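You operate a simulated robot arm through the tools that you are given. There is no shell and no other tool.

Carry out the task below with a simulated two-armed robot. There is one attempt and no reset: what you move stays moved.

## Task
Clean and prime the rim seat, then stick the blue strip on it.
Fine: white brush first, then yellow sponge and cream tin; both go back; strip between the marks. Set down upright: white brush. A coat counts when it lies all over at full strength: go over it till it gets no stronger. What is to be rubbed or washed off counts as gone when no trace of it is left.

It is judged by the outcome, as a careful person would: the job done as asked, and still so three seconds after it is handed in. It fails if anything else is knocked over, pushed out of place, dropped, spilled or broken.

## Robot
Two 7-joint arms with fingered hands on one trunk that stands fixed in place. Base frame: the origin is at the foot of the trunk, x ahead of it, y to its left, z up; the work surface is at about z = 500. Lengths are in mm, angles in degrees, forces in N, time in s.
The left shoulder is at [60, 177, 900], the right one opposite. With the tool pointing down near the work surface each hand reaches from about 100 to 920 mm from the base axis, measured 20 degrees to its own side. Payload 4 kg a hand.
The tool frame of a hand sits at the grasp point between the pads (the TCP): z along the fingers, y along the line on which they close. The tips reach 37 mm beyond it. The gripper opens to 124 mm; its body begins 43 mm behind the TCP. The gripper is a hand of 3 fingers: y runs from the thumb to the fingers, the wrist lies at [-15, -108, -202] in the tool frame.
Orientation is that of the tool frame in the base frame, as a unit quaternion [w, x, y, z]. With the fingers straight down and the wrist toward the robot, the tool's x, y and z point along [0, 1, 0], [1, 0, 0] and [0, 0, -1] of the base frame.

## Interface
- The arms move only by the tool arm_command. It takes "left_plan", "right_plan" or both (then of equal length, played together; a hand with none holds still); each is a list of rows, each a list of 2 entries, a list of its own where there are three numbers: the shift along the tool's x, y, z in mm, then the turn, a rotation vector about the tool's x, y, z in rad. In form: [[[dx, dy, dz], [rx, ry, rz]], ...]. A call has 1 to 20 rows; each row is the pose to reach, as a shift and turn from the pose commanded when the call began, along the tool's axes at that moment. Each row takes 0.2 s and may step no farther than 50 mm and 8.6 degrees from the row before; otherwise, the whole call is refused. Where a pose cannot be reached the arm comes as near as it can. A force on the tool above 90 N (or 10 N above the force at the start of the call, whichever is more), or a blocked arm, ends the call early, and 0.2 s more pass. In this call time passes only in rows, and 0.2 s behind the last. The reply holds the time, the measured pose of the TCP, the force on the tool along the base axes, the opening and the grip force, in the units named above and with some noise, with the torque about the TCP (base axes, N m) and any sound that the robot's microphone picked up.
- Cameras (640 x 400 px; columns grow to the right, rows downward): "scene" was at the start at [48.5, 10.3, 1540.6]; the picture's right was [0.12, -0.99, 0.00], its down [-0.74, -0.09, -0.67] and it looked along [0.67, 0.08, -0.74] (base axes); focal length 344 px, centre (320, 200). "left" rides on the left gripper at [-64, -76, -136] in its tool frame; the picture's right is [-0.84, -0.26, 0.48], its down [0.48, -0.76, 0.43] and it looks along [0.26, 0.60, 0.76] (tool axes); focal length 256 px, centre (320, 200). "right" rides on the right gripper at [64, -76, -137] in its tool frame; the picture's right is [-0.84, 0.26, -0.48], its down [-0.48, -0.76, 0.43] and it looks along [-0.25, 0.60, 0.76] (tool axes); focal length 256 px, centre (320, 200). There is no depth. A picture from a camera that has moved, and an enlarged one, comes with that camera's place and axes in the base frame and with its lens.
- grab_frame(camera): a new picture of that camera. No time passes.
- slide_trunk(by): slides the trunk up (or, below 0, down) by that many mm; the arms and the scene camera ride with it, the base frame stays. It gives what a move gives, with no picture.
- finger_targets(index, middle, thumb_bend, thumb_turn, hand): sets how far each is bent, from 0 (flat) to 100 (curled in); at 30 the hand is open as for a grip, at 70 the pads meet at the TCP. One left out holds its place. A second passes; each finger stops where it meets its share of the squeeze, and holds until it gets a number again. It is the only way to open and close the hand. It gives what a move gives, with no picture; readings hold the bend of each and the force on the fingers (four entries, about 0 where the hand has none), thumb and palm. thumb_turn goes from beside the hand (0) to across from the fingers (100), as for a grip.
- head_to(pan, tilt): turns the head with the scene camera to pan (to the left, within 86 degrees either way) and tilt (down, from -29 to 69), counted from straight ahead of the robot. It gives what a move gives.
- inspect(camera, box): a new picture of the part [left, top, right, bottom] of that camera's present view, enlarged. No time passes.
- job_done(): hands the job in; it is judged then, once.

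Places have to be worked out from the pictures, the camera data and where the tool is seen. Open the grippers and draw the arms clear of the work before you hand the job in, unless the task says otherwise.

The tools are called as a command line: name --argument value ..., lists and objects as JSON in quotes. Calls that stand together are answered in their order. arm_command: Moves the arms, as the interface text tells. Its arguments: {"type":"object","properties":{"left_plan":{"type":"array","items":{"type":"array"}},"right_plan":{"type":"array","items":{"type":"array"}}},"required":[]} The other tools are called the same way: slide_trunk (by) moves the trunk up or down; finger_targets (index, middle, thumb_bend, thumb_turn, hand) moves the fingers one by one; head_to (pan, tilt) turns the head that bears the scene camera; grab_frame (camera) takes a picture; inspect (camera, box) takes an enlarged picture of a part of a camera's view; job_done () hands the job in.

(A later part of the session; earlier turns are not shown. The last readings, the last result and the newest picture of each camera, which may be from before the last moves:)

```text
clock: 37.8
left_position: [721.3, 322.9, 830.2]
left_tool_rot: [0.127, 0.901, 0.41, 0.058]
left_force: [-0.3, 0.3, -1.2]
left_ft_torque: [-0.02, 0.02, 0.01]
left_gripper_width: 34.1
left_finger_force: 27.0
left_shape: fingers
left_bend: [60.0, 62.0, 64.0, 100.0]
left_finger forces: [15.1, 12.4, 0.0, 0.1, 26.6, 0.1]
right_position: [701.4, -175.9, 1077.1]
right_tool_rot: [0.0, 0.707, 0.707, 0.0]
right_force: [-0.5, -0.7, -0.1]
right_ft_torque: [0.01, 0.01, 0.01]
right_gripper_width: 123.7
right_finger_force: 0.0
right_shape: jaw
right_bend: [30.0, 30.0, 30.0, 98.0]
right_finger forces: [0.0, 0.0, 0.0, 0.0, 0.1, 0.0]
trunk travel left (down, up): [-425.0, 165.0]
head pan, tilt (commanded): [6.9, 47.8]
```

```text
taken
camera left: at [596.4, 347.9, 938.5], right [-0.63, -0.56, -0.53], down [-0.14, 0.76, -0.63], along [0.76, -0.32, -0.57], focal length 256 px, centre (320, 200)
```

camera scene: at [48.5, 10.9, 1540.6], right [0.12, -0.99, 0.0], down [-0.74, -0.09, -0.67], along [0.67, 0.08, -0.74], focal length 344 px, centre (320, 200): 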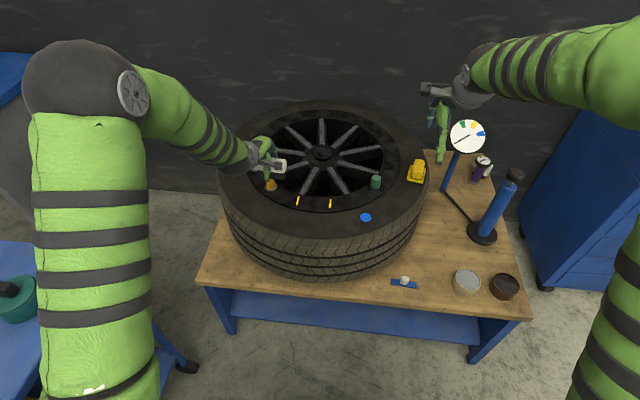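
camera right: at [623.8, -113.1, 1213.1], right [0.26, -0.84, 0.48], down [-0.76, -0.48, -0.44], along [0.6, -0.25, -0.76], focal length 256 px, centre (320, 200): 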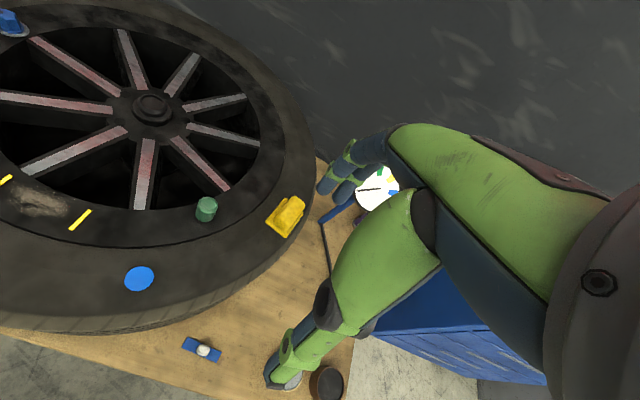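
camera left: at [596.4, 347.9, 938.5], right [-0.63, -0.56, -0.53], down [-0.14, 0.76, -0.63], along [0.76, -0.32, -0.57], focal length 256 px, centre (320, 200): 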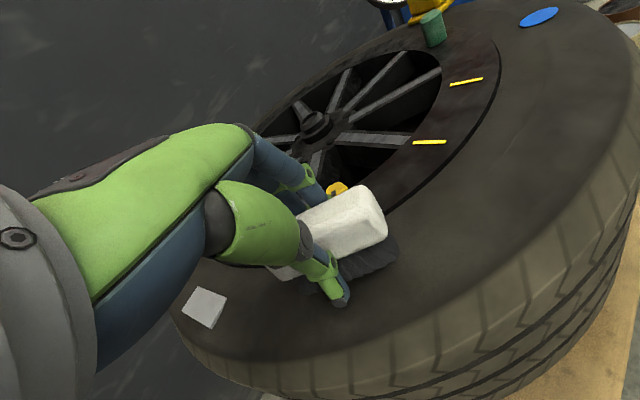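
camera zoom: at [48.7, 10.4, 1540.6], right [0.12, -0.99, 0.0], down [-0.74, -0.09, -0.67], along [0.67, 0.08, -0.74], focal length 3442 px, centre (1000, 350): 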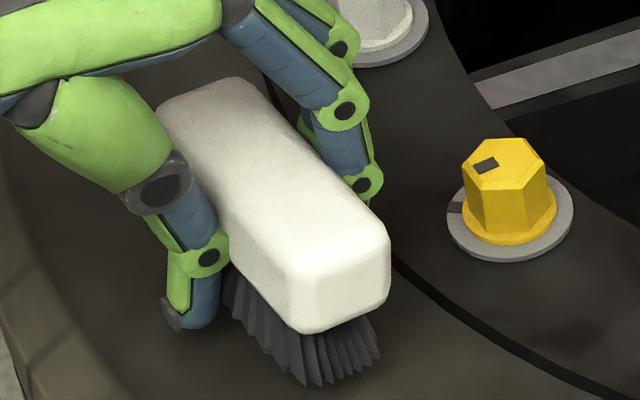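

The brush's foot is within about 4 mm of the original spot. I shift 5 mm back toward the thumb side and lower until I feel contact.

arm_command --left_plan '[[[0, -4.8, -1.4], [0, 0, 0]], [[0, -5.9, 2.4], [0, 0, 0]], [[0, -7, 6.3], [0, 0, 0]]]'

arm_command --left_plan '[[[0, -0.8, 2.9], [0, 0, 0]]]'

inspect --camera "scene" --box '[220, 165, 284, 205]'

```text
clock: 38.6
left_position: [717.1, 326.6, 821.4]
left_tool_rot: [0.126, 0.901, 0.411, 0.058]
left_force: [0.6, -1.2, 0.1]
left_ft_torque: [-0.01, -0.01, -0.03]
left_gripper_width: 34.1
left_finger_force: 26.7
left_shape: fingers
left_bend: [60.0, 62.0, 64.0, 100.0]
left_finger forces: [15.1, 12.2, 0.0, 0.1, 26.5, 0.0]
right_position: [700.0, -177.1, 1077.3]
right_tool_rot: [0.0, 0.707, 0.707, 0.0]
right_force: [0.3, 0.1, 1.2]
right_ft_torque: [0.0, -0.02, -0.01]
right_gripper_width: 123.4
right_finger_force: 0.0
right_shape: jaw
right_bend: [30.0, 30.0, 30.0, 98.0]
right_finger forces: [0.0, 0.1, 0.0, 0.0, 0.0, 0.1]
trunk travel left (down, up): [-425.0, 165.0]
head pan, tilt (commanded): [6.9, 47.8]
```

```text
clock: 39.0
left_position: [717.4, 326.1, 818.6]
left_tool_rot: [0.127, 0.901, 0.411, 0.059]
left_force: [1.0, 0.5, 1.1]
left_ft_torque: [-0.07, 0.04, -0.01]
left_gripper_width: 34.0
left_finger_force: 27.3
left_shape: fingers
left_bend: [60.0, 62.0, 64.0, 100.0]
left_finger forces: [14.6, 12.8, 0.0, 0.0, 27.1, 0.1]
right_position: [700.5, -176.8, 1076.1]
right_tool_rot: [0.0, 0.707, 0.707, 0.001]
right_force: [-0.1, 0.5, -0.2]
right_ft_torque: [0.02, 0.01, 0.0]
right_gripper_width: 123.6
right_finger_force: 0.1
right_shape: jaw
right_bend: [30.0, 30.0, 30.0, 98.0]
right_finger forces: [0.1, 0.0, 0.1, 0.1, 0.0, 0.1]
trunk travel left (down, up): [-425.0, 165.0]
head pan, tilt (commanded): [6.9, 47.8]
```

```text
10.00 times, centred on (252, 185) of scene
camera zoom: at [48.4, 10.3, 1540.7], right [0.12, -0.99, 0.0], down [-0.74, -0.09, -0.67], along [0.67, 0.08, -0.74], focal length 3442 px, centre (1000, 350)
```

zoom: 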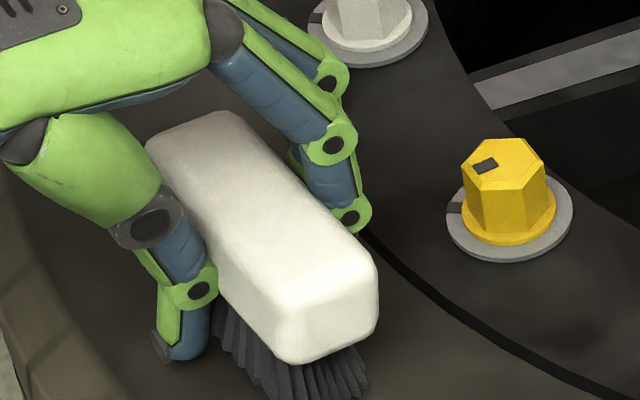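

Contact just starting. I lower 3 mm more and then release gradually — thumb side first so it settles onto its bristles.

arm_command --left_plan '[[[0, -0.8, 2.9], [0, 0, 0]]]'

finger_targets --hand "left" --index 58 --middle 59 --thumb_bend 58

inspect --camera "scene" --box '[220, 165, 284, 205]'

```text
clock: 39.4
left_position: [718.5, 327.4, 816.3]
left_tool_rot: [0.127, 0.901, 0.411, 0.06]
left_force: [3.0, 3.7, 5.9]
left_ft_torque: [-0.15, 0.01, 0.09]
left_gripper_width: 34.4
left_finger_force: 28.7
left_shape: fingers
left_bend: [60.0, 62.0, 64.0, 100.0]
left_finger forces: [15.5, 12.7, 0.1, 0.1, 29.5, 0.0]
right_position: [700.4, -177.2, 1076.9]
right_tool_rot: [0.0, 0.706, 0.708, 0.0]
right_force: [0.6, -0.1, 0.3]
right_ft_torque: [0.01, -0.01, 0.0]
right_gripper_width: 123.9
right_finger_force: 0.0
right_shape: jaw
right_bend: [30.0, 30.0, 30.0, 98.0]
right_finger forces: [0.0, 0.0, 0.0, 0.0, 0.0, 0.0]
trunk travel left (down, up): [-425.0, 165.0]
head pan, tilt (commanded): [6.9, 47.8]
```

```text
clock: 40.4
left_position: [718.0, 325.7, 817.8]
left_tool_rot: [0.128, 0.901, 0.411, 0.06]
left_force: [2.9, 1.3, 30.5]
left_ft_torque: [0.43, 0.31, -0.05]
left_gripper_width: 37.6
left_finger_force: 18.2
left_shape: fingers
left_bend: [57.0, 58.0, 59.0, 100.0]
left_finger forces: [0.4, 2.5, 0.1, 0.0, 32.8, 0.0]
right_position: [698.5, -177.0, 1077.5]
right_tool_rot: [0.0, 0.707, 0.707, 0.002]
right_force: [0.5, -1.1, -0.2]
right_ft_torque: [-0.02, 0.03, 0.0]
right_gripper_width: 123.8
right_finger_force: 0.0
right_shape: jaw
right_bend: [30.0, 30.0, 30.0, 98.0]
right_finger forces: [0.1, 0.1, 0.1, 0.1, 0.0, 0.1]
trunk travel left (down, up): [-425.0, 165.0]
head pan, tilt (commanded): [6.9, 47.8]
```

```text
10.00 times, centred on (252, 185) of scene
camera zoom: at [46.4, 9.3, 1540.9], right [0.12, -0.99, 0.0], down [-0.73, -0.09, -0.67], along [0.67, 0.08, -0.74], focal length 3442 px, centre (1000, 350)
```

zoom: 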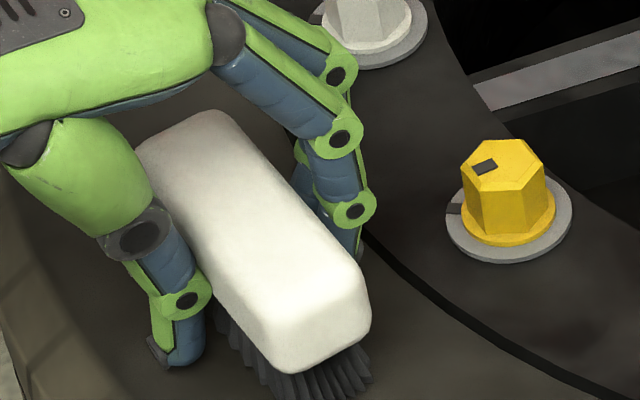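

The opening thumb is pressing on the tyre (30 N), so I raise the hand 5 mm to unload it, then check.

arm_command --left_plan '[[[0, 1.4, -4.8], [0, 0, 0]]]'

inspect --camera "scene" --box '[220, 165, 284, 205]'

```text
clock: 40.8
left_position: [716.8, 327.6, 819.0]
left_tool_rot: [0.126, 0.901, 0.412, 0.057]
left_force: [4.9, 0.7, 10.3]
left_ft_torque: [0.17, -0.13, -0.06]
left_gripper_width: 36.8
left_finger_force: 8.6
left_shape: fingers
left_bend: [57.0, 58.0, 58.0, 100.0]
left_finger forces: [0.4, 2.2, 0.0, 0.0, 13.7, 0.1]
right_position: [700.1, -176.3, 1077.2]
right_tool_rot: [0.0, 0.707, 0.707, 0.0]
right_force: [-0.4, -0.5, 0.5]
right_ft_torque: [0.01, -0.05, 0.03]
right_gripper_width: 123.9
right_finger_force: 0.0
right_shape: jaw
right_bend: [30.0, 30.0, 30.0, 98.0]
right_finger forces: [0.1, 0.0, 0.0, 0.0, 0.0, 0.0]
trunk travel left (down, up): [-425.0, 165.0]
head pan, tilt (commanded): [6.9, 47.8]
```

```text
10.00 times, centred on (252, 185) of scene
camera zoom: at [48.0, 9.9, 1540.3], right [0.12, -0.99, 0.0], down [-0.74, -0.09, -0.67], along [0.67, 0.08, -0.74], focal length 3442 px, centre (1000, 350)
```

zoom: 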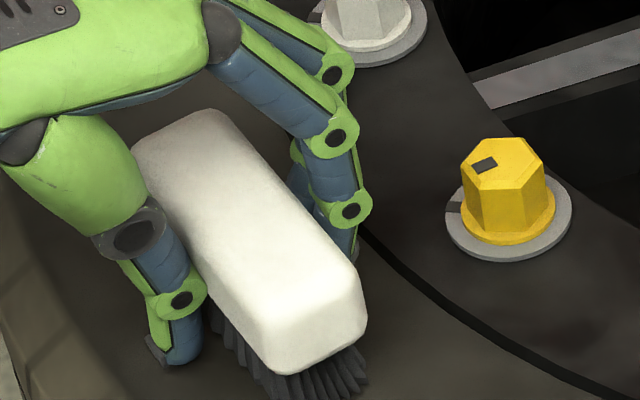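

Still 10 N; I raise 3 mm more and open a little further.

arm_command --left_plan '[[[0, 1.1, -3.8], [0, 0, 0]]]'

finger_targets --hand "left" --index 55 --middle 55 --thumb_bend 56

inspect --camera "scene" --box '[220, 165, 284, 205]'

```text
clock: 41.2
left_position: [716.6, 326.4, 821.8]
left_tool_rot: [0.127, 0.901, 0.41, 0.056]
left_force: [0.5, -0.9, -0.6]
left_ft_torque: [0.05, 0.02, 0.01]
left_gripper_width: 41.1
left_finger_force: 0.3
left_shape: fingers
left_bend: [57.0, 59.0, 57.0, 100.0]
left_finger forces: [0.0, 0.7, 0.0, 0.0, 0.4, 0.0]
right_position: [700.4, -176.4, 1076.0]
right_tool_rot: [0.0, 0.707, 0.707, 0.0]
right_force: [0.9, 0.1, -1.2]
right_ft_torque: [0.0, 0.0, 0.0]
right_gripper_width: 123.6
right_finger_force: 0.0
right_shape: jaw
right_bend: [30.0, 30.0, 30.0, 98.0]
right_finger forces: [0.0, 0.0, 0.0, 0.1, 0.1, 0.0]
trunk travel left (down, up): [-425.0, 165.0]
head pan, tilt (commanded): [6.9, 47.8]
```

```text
clock: 42.2
left_position: [717.2, 326.5, 823.8]
left_tool_rot: [0.127, 0.901, 0.411, 0.058]
left_force: [-0.2, 1.1, -0.1]
left_ft_torque: [-0.03, 0.0, 0.01]
left_gripper_width: 44.9
left_finger_force: 0.0
left_shape: fingers
left_bend: [55.0, 55.0, 56.0, 100.0]
left_finger forces: [0.0, 0.1, 0.0, 0.1, 0.0, 0.0]
right_position: [700.8, -177.3, 1076.6]
right_tool_rot: [-0.001, 0.707, 0.707, 0.0]
right_force: [0.0, 0.4, 0.1]
right_ft_torque: [-0.02, 0.01, -0.03]
right_gripper_width: 123.7
right_finger_force: 0.1
right_shape: jaw
right_bend: [30.0, 30.0, 30.0, 98.0]
right_finger forces: [0.0, 0.0, 0.0, 0.1, 0.0, 0.0]
trunk travel left (down, up): [-425.0, 165.0]
head pan, tilt (commanded): [6.9, 47.8]
```

```text
10.00 times, centred on (252, 185) of scene
camera zoom: at [48.5, 10.3, 1540.6], right [0.12, -0.99, 0.0], down [-0.74, -0.09, -0.67], along [0.67, 0.08, -0.74], focal length 3442 px, centre (1000, 350)
```

zoom: 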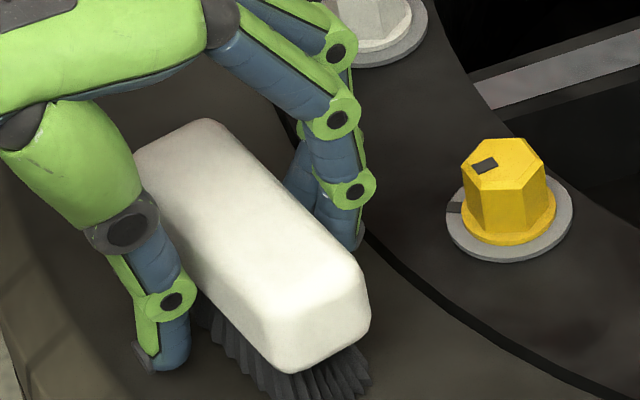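

The brush stands free and upright, within ~5 mm of its old place. I rise a bit, open wider, and then retreat straight up.

arm_command --left_plan '[[[0, 1.9, -6.7], [0, 0, 0]]]'

finger_targets --hand "left" --index 51 --middle 51 --thumb_bend 51

arm_command --left_plan '[[[0, 5.5, -19], [0, 0, 0]], [[0, 13.8, -48], [0, 0, 0]], [[0, 24, -86], [0, 0, 0]], [[0, 36, -125], [0, 0, 0]]]'

inspect --camera "scene" --box '[220, 165, 284, 205]'

```text
clock: 42.6
left_position: [718.4, 326.2, 830.5]
left_tool_rot: [0.126, 0.901, 0.411, 0.057]
left_force: [-0.4, -0.4, -0.4]
left_ft_torque: [0.02, -0.02, 0.02]
left_gripper_width: 45.0
left_finger_force: 0.0
left_shape: fingers
left_bend: [55.0, 55.0, 56.0, 100.0]
left_finger forces: [0.0, 0.0, 0.0, 0.0, 0.0, 0.0]
right_position: [700.1, -176.8, 1076.4]
right_tool_rot: [0.0, 0.707, 0.707, 0.0]
right_force: [0.5, 0.4, -0.1]
right_ft_torque: [0.02, -0.02, 0.0]
right_gripper_width: 124.0
right_finger_force: 0.0
right_shape: jaw
right_bend: [30.0, 30.0, 30.0, 98.0]
right_finger forces: [0.0, 0.1, 0.0, 0.0, 0.0, 0.0]
trunk travel left (down, up): [-425.0, 165.0]
head pan, tilt (commanded): [6.9, 47.8]
```

```text
clock: 43.6
left_position: [717.3, 326.2, 831.9]
left_tool_rot: [0.127, 0.901, 0.41, 0.059]
left_force: [0.1, -0.5, 0.7]
left_ft_torque: [-0.02, 0.02, -0.03]
left_gripper_width: 58.7
left_finger_force: 0.2
left_shape: fingers
left_bend: [51.0, 51.0, 51.0, 100.0]
left_finger forces: [0.1, 0.0, 0.0, 0.0, 0.1, 0.1]
right_position: [700.4, -177.1, 1077.9]
right_tool_rot: [0.0, 0.707, 0.707, 0.0]
right_force: [-0.2, 0.2, 0.7]
right_ft_torque: [0.02, -0.01, 0.02]
right_gripper_width: 123.5
right_finger_force: 0.1
right_shape: jaw
right_bend: [30.0, 30.0, 30.0, 98.0]
right_finger forces: [0.0, 0.0, 0.0, 0.0, 0.0, 0.1]
trunk travel left (down, up): [-425.0, 165.0]
head pan, tilt (commanded): [6.9, 47.8]
```

```text
clock: 44.6
left_position: [715.6, 324.4, 963.2]
left_tool_rot: [0.127, 0.901, 0.411, 0.058]
left_force: [0.3, 1.6, 0.4]
left_ft_torque: [0.0, -0.01, 0.0]
left_gripper_width: 58.6
left_finger_force: 0.1
left_shape: fingers
left_bend: [51.0, 51.0, 51.0, 100.0]
left_finger forces: [0.0, 0.1, 0.1, 0.0, 0.1, 0.0]
right_position: [700.4, -176.8, 1078.0]
right_tool_rot: [0.0, 0.707, 0.707, 0.001]
right_force: [-0.4, -0.4, -0.9]
right_ft_torque: [0.01, 0.0, 0.0]
right_gripper_width: 123.7
right_finger_force: 0.0
right_shape: jaw
right_bend: [30.0, 30.0, 30.0, 98.0]
right_finger forces: [0.0, 0.0, 0.0, 0.0, 0.1, 0.0]
trunk travel left (down, up): [-425.0, 165.0]
head pan, tilt (commanded): [6.9, 47.8]
```

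```text
10.00 times, centred on (252, 185) of scene
camera zoom: at [48.2, 9.9, 1540.5], right [0.12, -0.99, 0.0], down [-0.74, -0.09, -0.67], along [0.67, 0.08, -0.74], focal length 3442 px, centre (1000, 350)
```

zoom: 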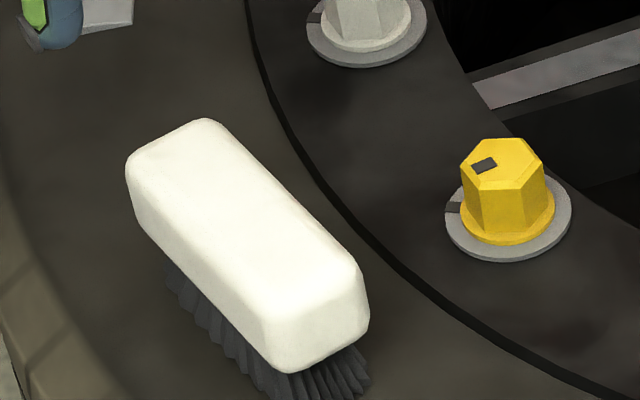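

The brush stands upright at its place. Now I move the left hand back to its start pose (untilt first), out of the way.

arm_command --left_plan '[[[0, 6, -20], [0.14, 0, 0]], [[0, 11, -38], [0.28, 0, 0]]]'

arm_command --left_plan '[[[-15, -12, -3], [0, 0, -0.1193]], [[-30, -25, -6], [0, 0, -0.2386]], [[-45, -38, -10], [0, 0, -0.3579]], [[-60, -50, -14], [0, 0, -0.4772]], [[-75, -62, -17], [0, 0, -0.5965]], [[-88, -76, -20], [0, 0, -0.7156]]]'

grab_frame --camera "scene"

```text
clock: 45.2
left_position: [717.2, 326.0, 1001.8]
left_tool_rot: [0.0, 0.91, 0.416, -0.001]
left_force: [-0.5, 0.6, 0.1]
left_ft_torque: [0.03, 0.04, 0.03]
left_gripper_width: 59.1
left_finger_force: 0.1
left_shape: fingers
left_bend: [51.0, 51.0, 51.0, 100.0]
left_finger forces: [0.0, 0.1, 0.0, 0.1, 0.1, 0.0]
right_position: [701.5, -177.3, 1075.6]
right_tool_rot: [-0.001, 0.707, 0.708, 0.0]
right_force: [-0.1, -0.8, 1.1]
right_ft_torque: [-0.02, -0.01, 0.01]
right_gripper_width: 123.5
right_finger_force: 0.1
right_shape: jaw
right_bend: [30.0, 30.0, 30.0, 98.0]
right_finger forces: [0.1, 0.0, 0.0, 0.1, 0.1, 0.0]
trunk travel left (down, up): [-425.0, 165.0]
head pan, tilt (commanded): [6.9, 47.8]
```

```text
clock: 46.6
left_position: [603.1, 308.7, 1022.5]
left_tool_rot: [0.001, 0.707, 0.707, 0.001]
left_force: [1.7, 0.4, -0.2]
left_ft_torque: [-0.03, 0.02, 0.0]
left_gripper_width: 59.1
left_finger_force: 0.2
left_shape: fingers
left_bend: [51.0, 51.0, 51.0, 100.0]
left_finger forces: [0.0, 0.0, 0.0, 0.1, 0.1, 0.0]
right_position: [700.1, -177.3, 1076.9]
right_tool_rot: [0.0, 0.707, 0.707, 0.0]
right_force: [-0.2, 0.3, 0.6]
right_ft_torque: [0.02, 0.01, 0.0]
right_gripper_width: 123.9
right_finger_force: 0.1
right_shape: jaw
right_bend: [30.0, 30.0, 30.0, 98.0]
right_finger forces: [0.0, 0.0, 0.1, 0.0, 0.0, 0.0]
trunk travel left (down, up): [-425.0, 165.0]
head pan, tilt (commanded): [6.9, 47.8]
```

```text
taken
camera scene: at [48.1, 10.0, 1540.6], right [0.12, -0.99, 0.0], down [-0.74, -0.09, -0.67], along [0.67, 0.08, -0.74], focal length 344 px, centre (320, 200)
```

scene: 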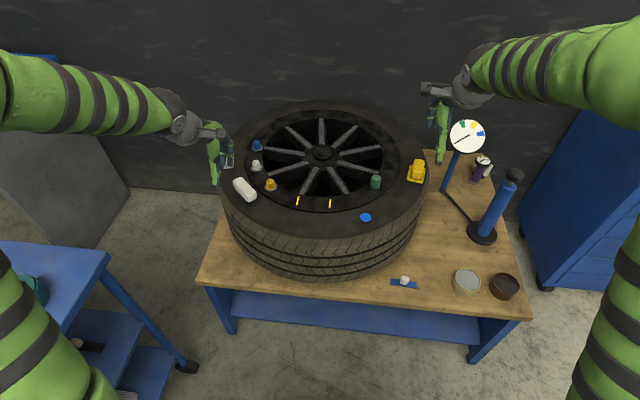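

Brush fine, everything in place. Now I move the right hand over the sponge (about (881,-199)), turned -12.5°, at z≈930.

arm_command --right_plan '[[[-4, 30, 25], [0, 0, 0.036]], [[-7, 60, 50], [0, 0, 0.073]], [[-11, 90, 75], [0, 0, 0.109]], [[-15, 120, 100], [0, 0, 0.145]], [[-18, 150, 125], [0, 0, 0.182]], [[-22, 180, 147], [0, 0, 0.218]]]'

grab_frame --camera "right"

inspect --camera "scene" --box '[380, 110, 460, 190]'

```text
clock: 48.0
left_position: [603.2, 308.2, 1021.2]
left_tool_rot: [0.0, 0.707, 0.707, 0.001]
left_force: [0.4, -0.1, 0.6]
left_ft_torque: [-0.01, 0.02, -0.01]
left_gripper_width: 58.9
left_finger_force: 0.1
left_shape: fingers
left_bend: [51.0, 51.0, 51.0, 100.0]
left_finger forces: [0.0, 0.0, 0.1, 0.0, 0.0, 0.0]
right_position: [881.0, -197.9, 930.8]
right_tool_rot: [-0.001, 0.78, 0.626, 0.001]
right_force: [-1.0, 0.2, -0.6]
right_ft_torque: [0.03, -0.01, 0.0]
right_gripper_width: 123.6
right_finger_force: 0.0
right_shape: jaw
right_bend: [30.0, 30.0, 30.0, 98.0]
right_finger forces: [0.0, 0.0, 0.0, 0.0, 0.1, 0.1]
trunk travel left (down, up): [-425.0, 165.0]
head pan, tilt (commanded): [6.9, 47.8]
```

```text
taken
camera right: at [820.0, -119.8, 1067.0], right [0.07, -0.87, 0.48], down [-0.85, -0.31, -0.43], along [0.53, -0.38, -0.76], focal length 256 px, centre (320, 200)
```

right: 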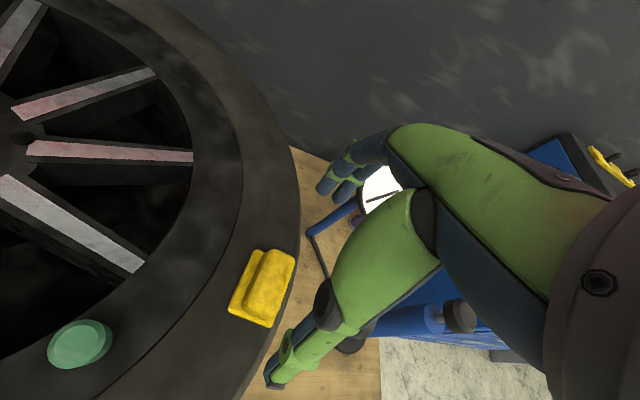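

```text
5.00 times, centred on (420, 150) of scene
camera zoom: at [49.4, 10.1, 1540.6], right [0.12, -0.99, 0.0], down [-0.74, -0.09, -0.67], along [0.67, 0.08, -0.74], focal length 1721 px, centre (-180, 450)
```

zoom: 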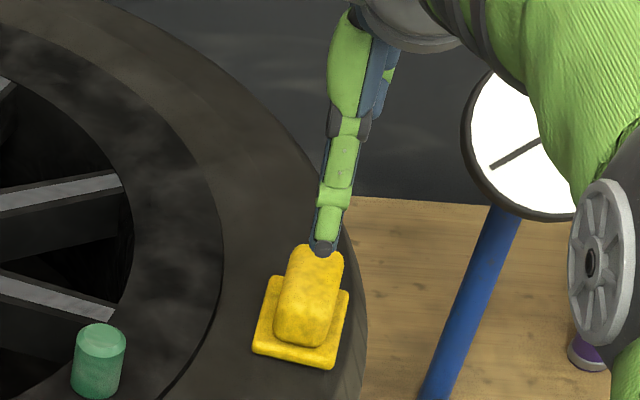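

I zoom on the sponge in the right camera to measure its handle and plate.

inspect --camera "right" --box '[216, 238, 312, 338]'

inspect --camera "left" --box '[560, 0, 640, 50]'

```text
4.00 times, centred on (264, 288) of right
camera zoom: at [820.0, -119.8, 1067.0], right [0.07, -0.87, 0.48], down [-0.85, -0.31, -0.43], along [0.53, -0.38, -0.76], focal length 1024 px, centre (544, -152)
```

zoom: 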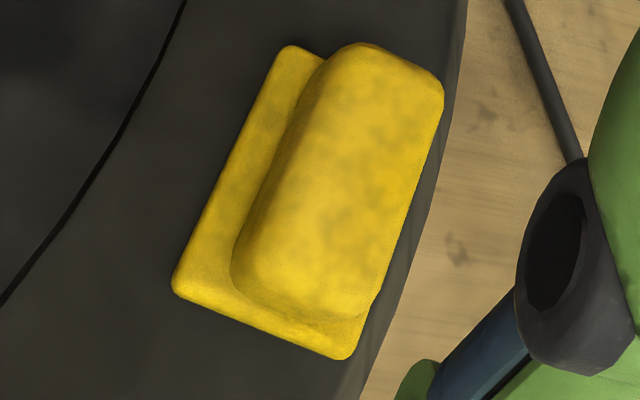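

```text
8.00 times, centred on (600, 25) of left
camera zoom: at [528.2, 245.3, 1156.3], right [-0.26, -0.84, -0.48], down [-0.76, 0.48, -0.43], along [0.6, 0.26, -0.76], focal length 2048 px, centre (-1920, 1600)
```

zoom: 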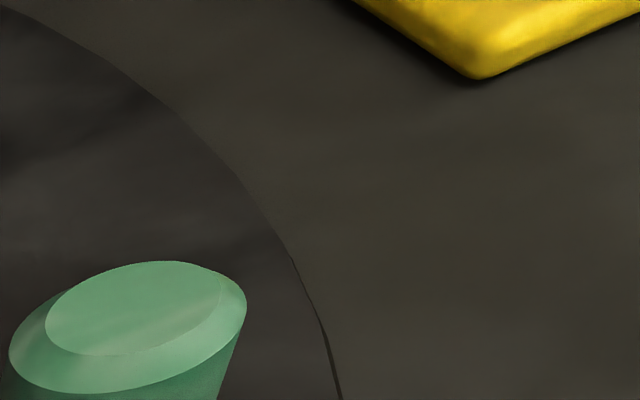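

The sponge: plate about 72×50 mm centred near (887,-201), bottom z≈770, handle top z≈802, handle about 61×33 mm. I open to ~85 mm and descend to z≈850 for a check.

finger_targets --hand "right" --index 42 --middle 42 --thumb_bend 42 --thumb_turn 100

arm_command --right_plan '[[[0, 0, 30], [0, 0, 0]], [[0, 0, 60], [0, 0, 0]], [[0, 0, 80], [0, 0, 0]]]'

inspect --camera "right" --box '[200, 130, 400, 400]'

inspect --camera "scene" --box '[380, 120, 460, 200]'

grab_frame --camera "left"

```text
clock: 49.0
left_position: [602.4, 308.0, 1021.8]
left_tool_rot: [-0.001, 0.707, 0.707, -0.001]
left_force: [-1.0, -0.6, -0.1]
left_ft_torque: [0.01, -0.03, 0.01]
left_gripper_width: 59.0
left_finger_force: 0.1
left_shape: fingers
left_bend: [51.0, 51.0, 51.0, 100.0]
left_finger forces: [0.0, 0.1, 0.0, 0.0, 0.0, 0.0]
right_position: [880.2, -197.1, 932.1]
right_tool_rot: [0.0, 0.779, 0.627, 0.001]
right_force: [-0.2, -0.3, 0.1]
right_ft_torque: [0.04, 0.01, 0.0]
right_gripper_width: 87.1
right_finger_force: 0.1
right_shape: fingers
right_bend: [42.0, 42.0, 42.0, 99.0]
right_finger forces: [0.0, 0.0, 0.0, 0.0, 0.1, 0.1]
trunk travel left (down, up): [-425.0, 165.0]
head pan, tilt (commanded): [6.9, 47.8]
```

```text
clock: 49.8
left_position: [602.9, 308.4, 1020.2]
left_tool_rot: [0.001, 0.707, 0.707, 0.0]
left_force: [0.1, 0.2, -0.3]
left_ft_torque: [0.03, 0.03, -0.01]
left_gripper_width: 59.1
left_finger_force: 0.1
left_shape: fingers
left_bend: [51.0, 51.0, 51.0, 100.0]
left_finger forces: [0.1, 0.0, 0.1, 0.1, 0.1, 0.0]
right_position: [879.7, -198.7, 849.1]
right_tool_rot: [-0.001, 0.78, 0.626, 0.001]
right_force: [0.4, -0.3, 0.1]
right_ft_torque: [-0.01, -0.03, 0.02]
right_gripper_width: 87.2
right_finger_force: 0.1
right_shape: fingers
right_bend: [42.0, 42.0, 42.0, 99.0]
right_finger forces: [0.1, 0.0, 0.0, 0.0, 0.1, 0.0]
trunk travel left (down, up): [-425.0, 165.0]
head pan, tilt (commanded): [6.9, 47.8]
```

```text
1.48 times, centred on (300, 265) of right
camera zoom: at [818.6, -119.2, 986.8], right [0.07, -0.87, 0.48], down [-0.85, -0.31, -0.43], along [0.53, -0.38, -0.76], focal length 379 px, centre (350, 104)
```

zoom: 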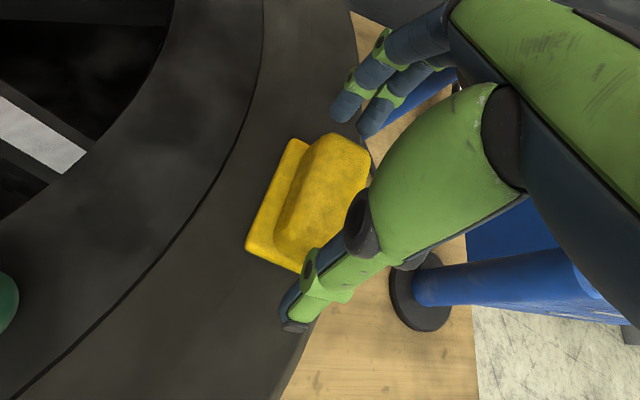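

```text
5.00 times, centred on (420, 160) of scene
camera zoom: at [48.7, 10.3, 1540.6], right [0.12, -0.99, 0.0], down [-0.74, -0.09, -0.67], along [0.67, 0.08, -0.74], focal length 1721 px, centre (-180, 400)
```

zoom: 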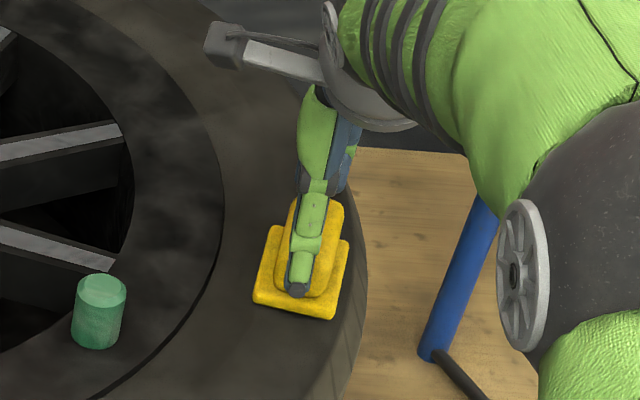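

```text
taken
camera left: at [527.6, 245.5, 1156.6], right [-0.26, -0.84, -0.48], down [-0.76, 0.48, -0.43], along [0.6, 0.26, -0.76], focal length 256 px, centre (320, 200)
```

left: 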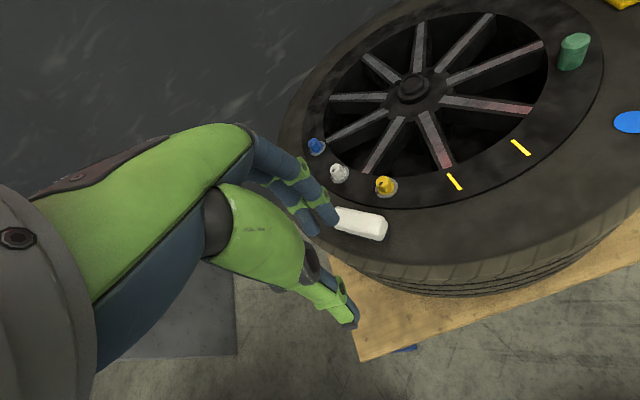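

The hand is laterally aligned. I widen the opening to ~100 mm, shift 3 mm forward and descend to z≈826, then look.

finger_targets --hand "right" --index 38 --middle 38 --thumb_bend 38

arm_command --right_plan '[[[0, 3, 5], [0, 0, 0]], [[0, 3, 14], [0, 0, 0]], [[0, 3, 23], [0, 0, 0]]]'

inspect --camera "right" --box '[240, 130, 380, 330]'

inspect --camera "scene" --box '[390, 140, 450, 200]'

```text
clock: 50.8
left_position: [602.9, 308.0, 1021.6]
left_tool_rot: [-0.001, 0.707, 0.707, 0.0]
left_force: [0.6, 0.3, -0.2]
left_ft_torque: [0.0, 0.0, 0.0]
left_gripper_width: 58.9
left_finger_force: 0.0
left_shape: fingers
left_bend: [51.0, 51.0, 51.0, 100.0]
left_finger forces: [0.1, 0.0, 0.0, 0.0, 0.0, 0.0]
right_position: [879.2, -197.8, 850.6]
right_tool_rot: [0.0, 0.779, 0.627, 0.0]
right_force: [-0.7, 0.6, 0.0]
right_ft_torque: [-0.01, -0.02, 0.0]
right_gripper_width: 98.9
right_finger_force: 0.0
right_shape: fingers
right_bend: [38.0, 38.0, 38.0, 99.0]
right_finger forces: [0.1, 0.1, 0.0, 0.0, 0.0, 0.0]
trunk travel left (down, up): [-425.0, 165.0]
head pan, tilt (commanded): [6.9, 47.8]
```

```text
clock: 51.6
left_position: [602.4, 308.7, 1022.4]
left_tool_rot: [0.0, 0.707, 0.707, 0.0]
left_force: [0.6, 0.0, -0.6]
left_ft_torque: [-0.02, 0.02, -0.02]
left_gripper_width: 59.1
left_finger_force: 0.0
left_shape: fingers
left_bend: [51.0, 51.0, 51.0, 100.0]
left_finger forces: [0.1, 0.1, 0.0, 0.0, 0.0, 0.1]
right_position: [882.4, -199.6, 828.1]
right_tool_rot: [-0.001, 0.78, 0.626, 0.001]
right_force: [-0.3, 0.3, -0.1]
right_ft_torque: [-0.01, -0.01, 0.02]
right_gripper_width: 99.2
right_finger_force: 0.0
right_shape: fingers
right_bend: [38.0, 38.0, 38.0, 99.0]
right_finger forces: [0.0, 0.0, 0.0, 0.1, 0.1, 0.1]
trunk travel left (down, up): [-425.0, 165.0]
head pan, tilt (commanded): [6.9, 47.8]
```

```text
2.00 times, centred on (310, 230) of right
camera zoom: at [822.0, -120.0, 963.5], right [0.07, -0.87, 0.48], down [-0.85, -0.31, -0.43], along [0.53, -0.38, -0.76], focal length 512 px, centre (340, 140)
```

zoom: 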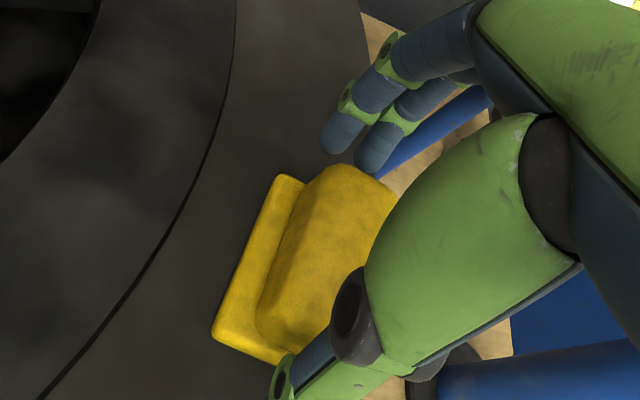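

```text
6.67 times, centred on (420, 170) of scene
camera zoom: at [48.7, 10.3, 1540.6], right [0.12, -0.99, 0.0], down [-0.74, -0.09, -0.67], along [0.67, 0.08, -0.74], focal length 2295 px, centre (-347, 400)
```

zoom: 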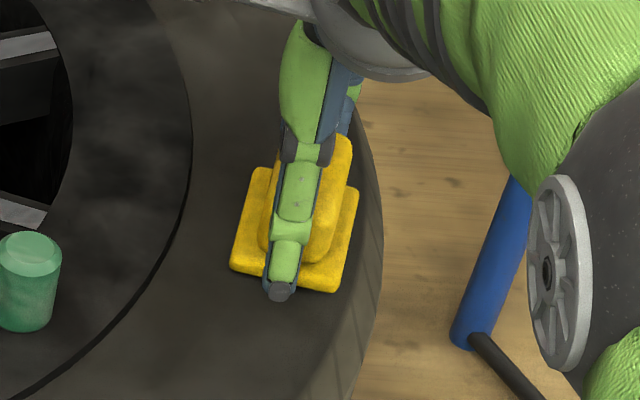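

Tips straddle the handle at both ends. I close in a small step and check which side touches first.

finger_targets --hand "right" --index 46 --middle 46 --thumb_bend 46

inspect --camera "right" --box '[240, 130, 380, 330]'

inspect --camera "scene" --box '[390, 140, 450, 200]'

```text
clock: 52.6
left_position: [602.4, 308.3, 1021.1]
left_tool_rot: [0.0, 0.707, 0.707, 0.0]
left_force: [-0.7, -0.3, 0.3]
left_ft_torque: [0.01, 0.0, 0.01]
left_gripper_width: 58.8
left_finger_force: 0.1
left_shape: fingers
left_bend: [51.0, 51.0, 51.0, 100.0]
left_finger forces: [0.0, 0.1, 0.1, 0.0, 0.0, 0.1]
right_position: [882.7, -200.1, 826.9]
right_tool_rot: [0.0, 0.779, 0.627, 0.0]
right_force: [0.0, 0.0, -0.2]
right_ft_torque: [0.01, 0.01, 0.0]
right_gripper_width: 76.3
right_finger_force: 0.4
right_shape: fingers
right_bend: [46.0, 46.0, 46.0, 99.0]
right_finger forces: [0.4, 0.3, 0.1, 0.1, 0.9, 0.0]
trunk travel left (down, up): [-425.0, 165.0]
head pan, tilt (commanded): [6.9, 47.8]
```

```text
2.00 times, centred on (310, 230) of right
camera zoom: at [821.9, -120.1, 963.7], right [0.07, -0.87, 0.48], down [-0.85, -0.31, -0.43], along [0.53, -0.38, -0.76], focal length 512 px, centre (340, 140)
```

zoom: 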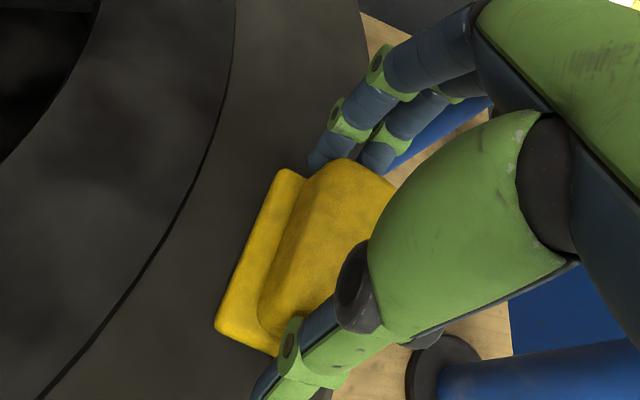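

```text
6.67 times, centred on (420, 170) of scene
camera zoom: at [48.5, 10.3, 1540.6], right [0.12, -0.99, 0.0], down [-0.74, -0.09, -0.67], along [0.67, 0.08, -0.74], focal length 2295 px, centre (-347, 400)
```

zoom: 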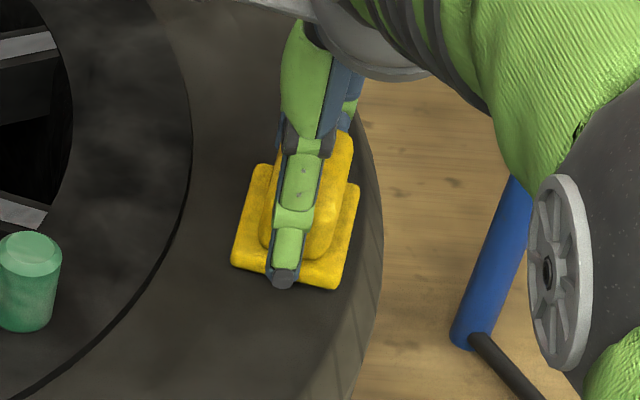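

Both sides touch now (about 0.4 and 0.9 N). I close further.

finger_targets --hand "right" --index 60 --middle 60 --thumb_bend 60

inspect --camera "right" --box '[240, 130, 380, 330]'

inspect --camera "scene" --box '[390, 140, 450, 200]'

```text
clock: 53.6
left_position: [602.7, 308.9, 1022.0]
left_tool_rot: [0.0, 0.707, 0.707, 0.001]
left_force: [0.1, 0.4, 1.1]
left_ft_torque: [0.01, -0.01, -0.01]
left_gripper_width: 58.9
left_finger_force: 0.0
left_shape: fingers
left_bend: [51.0, 51.0, 51.0, 100.0]
left_finger forces: [0.1, 0.0, 0.0, 0.0, 0.1, 0.0]
right_position: [881.3, -198.6, 829.7]
right_tool_rot: [0.001, 0.78, 0.626, 0.001]
right_force: [-0.9, -1.6, 11.2]
right_ft_torque: [-0.23, -0.48, -0.13]
right_gripper_width: 75.7
right_finger_force: 28.2
right_shape: fingers
right_bend: [49.0, 50.0, 51.0, 100.0]
right_finger forces: [14.4, 13.1, 0.0, 0.1, 29.1, 0.1]
trunk travel left (down, up): [-425.0, 165.0]
head pan, tilt (commanded): [6.9, 47.8]
```

```text
2.00 times, centred on (310, 230) of right
camera zoom: at [821.4, -120.3, 965.3], right [0.07, -0.87, 0.48], down [-0.85, -0.31, -0.44], along [0.53, -0.38, -0.76], focal length 512 px, centre (340, 140)
```

zoom: 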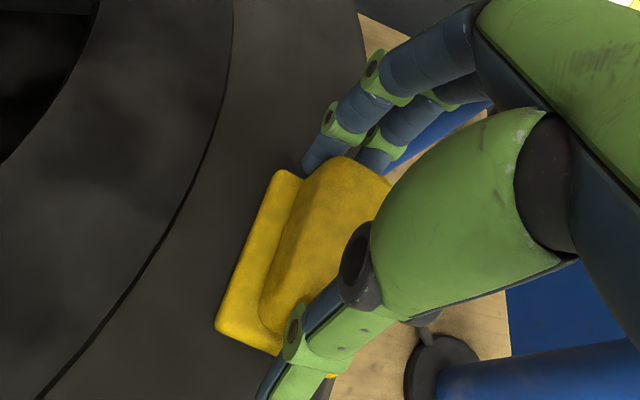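

```text
6.67 times, centred on (420, 170) of scene
camera zoom: at [47.3, 10.3, 1540.7], right [0.12, -0.99, 0.0], down [-0.74, -0.09, -0.67], along [0.67, 0.08, -0.74], focal length 2295 px, centre (-347, 400)
```

zoom: 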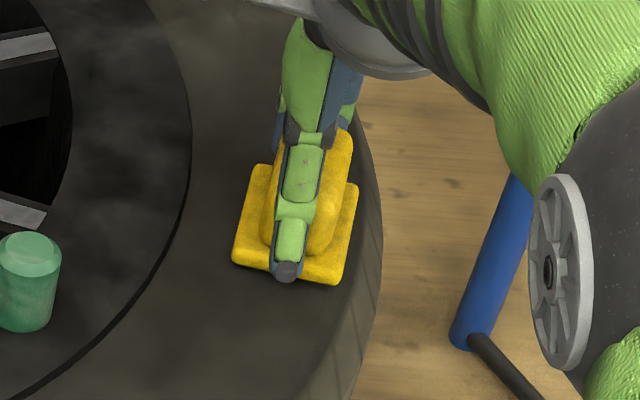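

Gripped with about 28 N. I lift 60 mm and check the sponge's attitude in the hand.

arm_command --right_plan '[[[0, 0, -8], [0, 0, 0]], [[0, 0, -25], [0, 0, 0]], [[0, 0, -60], [0, 0, 0]]]'

inspect --camera "right" --box '[240, 130, 380, 330]'

inspect --camera "scene" --box '[390, 130, 450, 190]'

grab_frame --camera "left"

```text
clock: 54.4
left_position: [603.0, 308.1, 1020.9]
left_tool_rot: [0.001, 0.707, 0.708, 0.0]
left_force: [-0.8, 1.1, 0.1]
left_ft_torque: [-0.01, 0.04, -0.02]
left_gripper_width: 59.0
left_finger_force: 0.0
left_shape: fingers
left_bend: [51.0, 51.0, 51.0, 100.0]
left_finger forces: [0.0, 0.0, 0.0, 0.0, 0.0, 0.1]
right_position: [884.4, -196.9, 888.0]
right_tool_rot: [0.0, 0.779, 0.627, 0.0]
right_force: [-0.7, 0.0, -0.3]
right_ft_torque: [0.01, 0.03, -0.02]
right_gripper_width: 74.8
right_finger_force: 26.6
right_shape: fingers
right_bend: [49.0, 50.0, 52.0, 100.0]
right_finger forces: [13.8, 12.0, 0.0, 0.1, 26.9, 0.0]
trunk travel left (down, up): [-425.0, 165.0]
head pan, tilt (commanded): [6.9, 47.8]
```

```text
2.00 times, centred on (310, 230) of right
camera zoom: at [822.1, -118.5, 1023.7], right [0.07, -0.87, 0.48], down [-0.85, -0.31, -0.43], along [0.53, -0.38, -0.76], focal length 512 px, centre (340, 140)
```

zoom: 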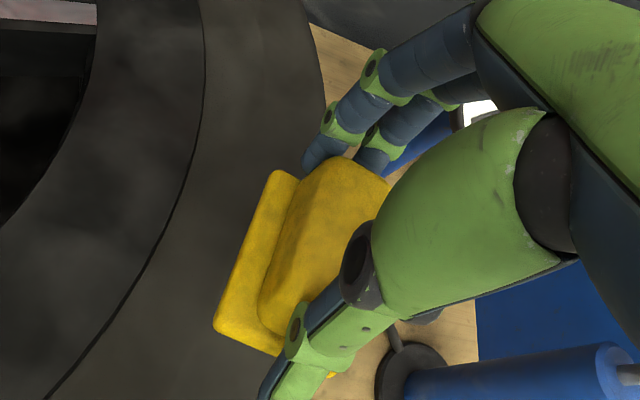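

```text
6.67 times, centred on (420, 160) of scene
camera zoom: at [48.1, 10.4, 1540.5], right [0.12, -0.99, 0.0], down [-0.74, -0.09, -0.67], along [0.67, 0.08, -0.74], focal length 2295 px, centre (-347, 467)
```

zoom: 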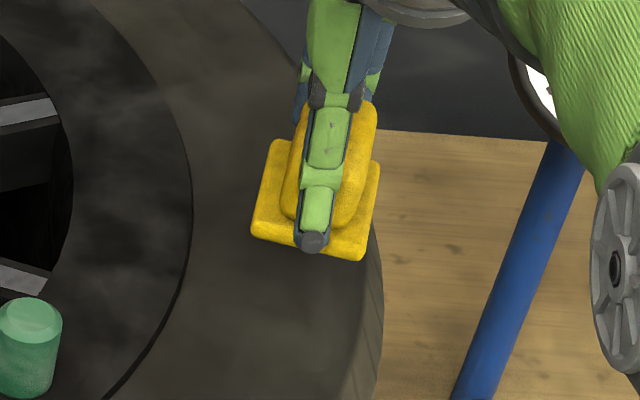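

```text
taken
camera left: at [527.1, 245.7, 1156.7], right [-0.26, -0.84, -0.48], down [-0.76, 0.48, -0.43], along [0.6, 0.26, -0.76], focal length 256 px, centre (320, 200)
```

left: 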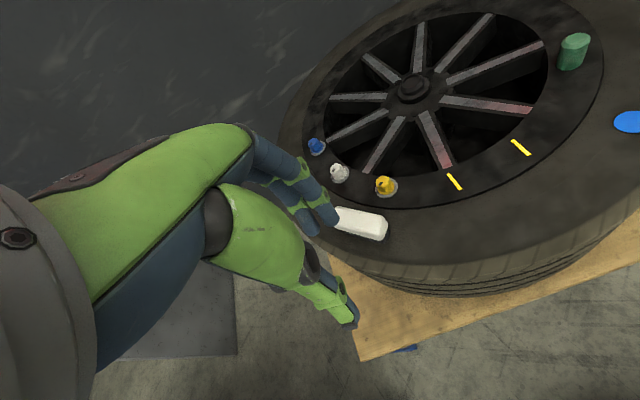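

The sponge is held level. I now carry it toward the tins at a safe height, to an observation point at about (600,-480,800), so the right camera can measure the cream tin.

arm_command --right_plan '[[[-34, -22, 5], [0, 0, -0.022]], [[-68, -43, 10], [0, 0, -0.044]], [[-101, -65, 15], [0, 0, -0.065]], [[-135, -86, 22], [0, 0, -0.087]], [[-169, -108, 30], [0, 0, -0.109]], [[-203, -130, 40], [0, 0, -0.131]], [[-236, -151, 52], [0, 0, -0.153]], [[-270, -173, 64], [0, 0, -0.174]], [[-304, -194, 76], [0, 0, -0.196]], [[-337, -216, 88], [0, 0, -0.218]]]'

grab_frame --camera "right"

grab_frame --camera "scene"

```text
clock: 56.6
left_position: [603.1, 308.9, 1022.0]
left_tool_rot: [0.0, 0.706, 0.708, 0.0]
left_force: [0.0, 0.8, 0.5]
left_ft_torque: [0.01, -0.01, 0.02]
left_gripper_width: 58.8
left_finger_force: 0.0
left_shape: fingers
left_bend: [51.0, 51.0, 51.0, 100.0]
left_finger forces: [0.0, 0.1, 0.1, 0.1, 0.0, 0.0]
right_position: [599.9, -482.2, 798.2]
right_tool_rot: [0.001, 0.706, 0.708, 0.0]
right_force: [0.8, 0.4, -0.9]
right_ft_torque: [-0.03, 0.02, 0.03]
right_gripper_width: 74.8
right_finger_force: 25.6
right_shape: fingers
right_bend: [49.0, 50.0, 52.0, 100.0]
right_finger forces: [13.5, 12.1, 0.0, 0.0, 26.6, 0.1]
trunk travel left (down, up): [-425.0, 165.0]
head pan, tilt (commanded): [6.9, 47.8]
```

```text
taken
camera right: at [522.6, -418.2, 934.5], right [0.26, -0.84, 0.48], down [-0.76, -0.48, -0.44], along [0.6, -0.25, -0.76], focal length 256 px, centre (320, 200)
```

right: 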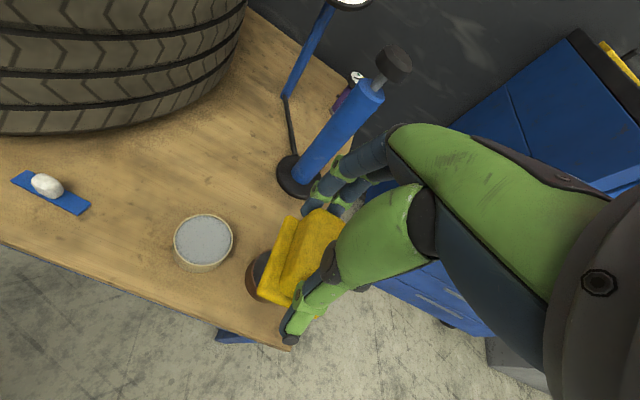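

```text
taken
camera scene: at [48.1, 9.5, 1540.7], right [0.12, -0.99, 0.0], down [-0.74, -0.09, -0.67], along [0.67, 0.08, -0.74], focal length 344 px, centre (320, 200)
```

scene: 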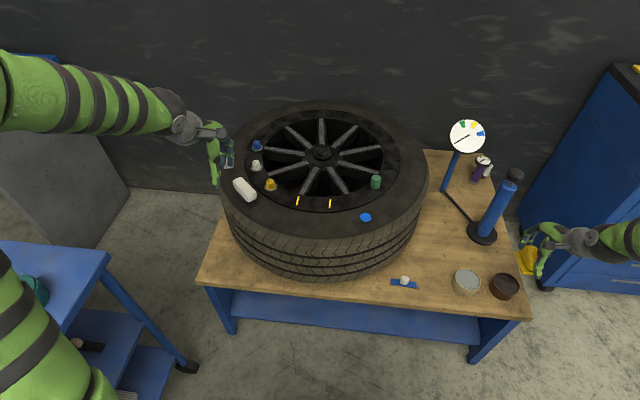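

Clear view of the cream tin. I zoom in on it and on the strip.

inspect --camera "right" --box '[160, 200, 250, 280]'

inspect --camera "right" --box '[0, 150, 110, 230]'

inspect --camera "scene" --box '[440, 255, 536, 315]'

inspect --camera "right" --box '[230, 160, 390, 360]'

```text
5.00 times, centred on (205, 240) of right
camera zoom: at [522.6, -418.2, 934.5], right [0.26, -0.84, 0.48], down [-0.76, -0.48, -0.44], along [0.6, -0.25, -0.76], focal length 1280 px, centre (895, 0)
```

zoom: 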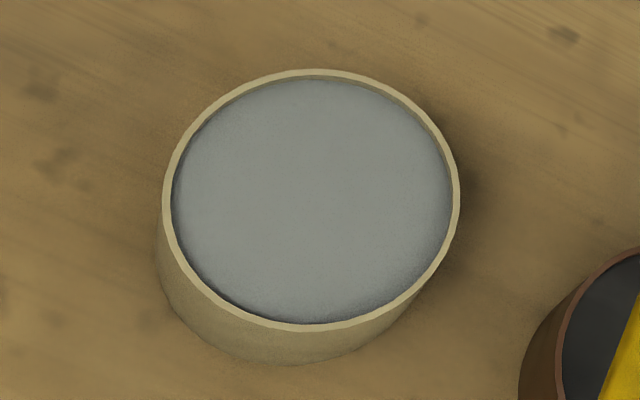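

```text
5.00 times, centred on (55, 190) of right
camera zoom: at [522.6, -418.2, 934.5], right [0.26, -0.84, 0.48], down [-0.76, -0.48, -0.44], along [0.6, -0.25, -0.76], focal length 1280 px, centre (1645, 250)
```

zoom: 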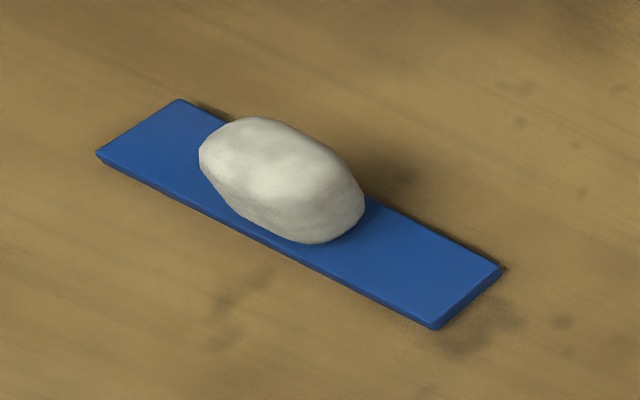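

```text
6.67 times, centred on (488, 285) of scene
camera zoom: at [48.1, 9.5, 1540.7], right [0.12, -0.99, 0.0], down [-0.74, -0.09, -0.67], along [0.67, 0.08, -0.74], focal length 2295 px, centre (-800, -367)
```

zoom: 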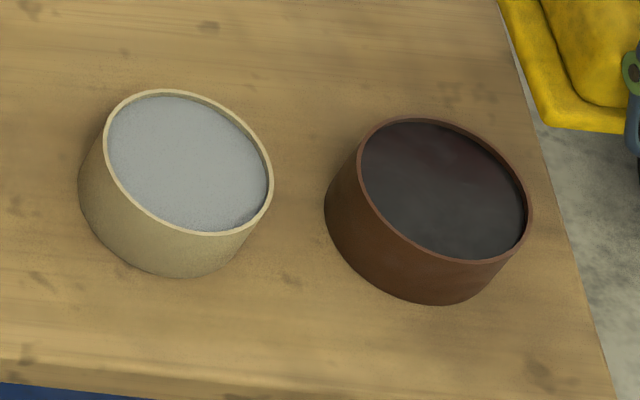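

```text
2.00 times, centred on (310, 260) of right
camera zoom: at [522.6, -418.2, 934.5], right [0.26, -0.84, 0.48], down [-0.76, -0.48, -0.44], along [0.6, -0.25, -0.76], focal length 512 px, centre (340, 80)
```

zoom: 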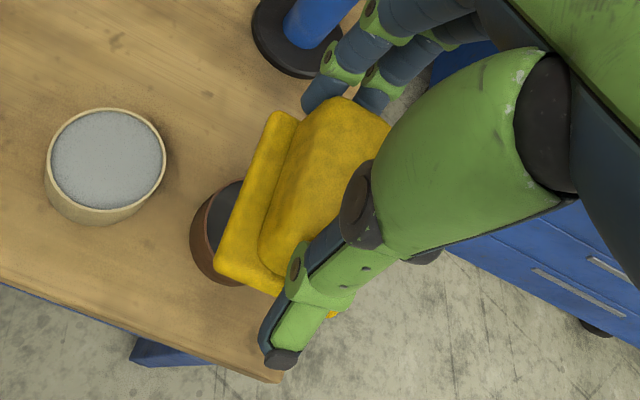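

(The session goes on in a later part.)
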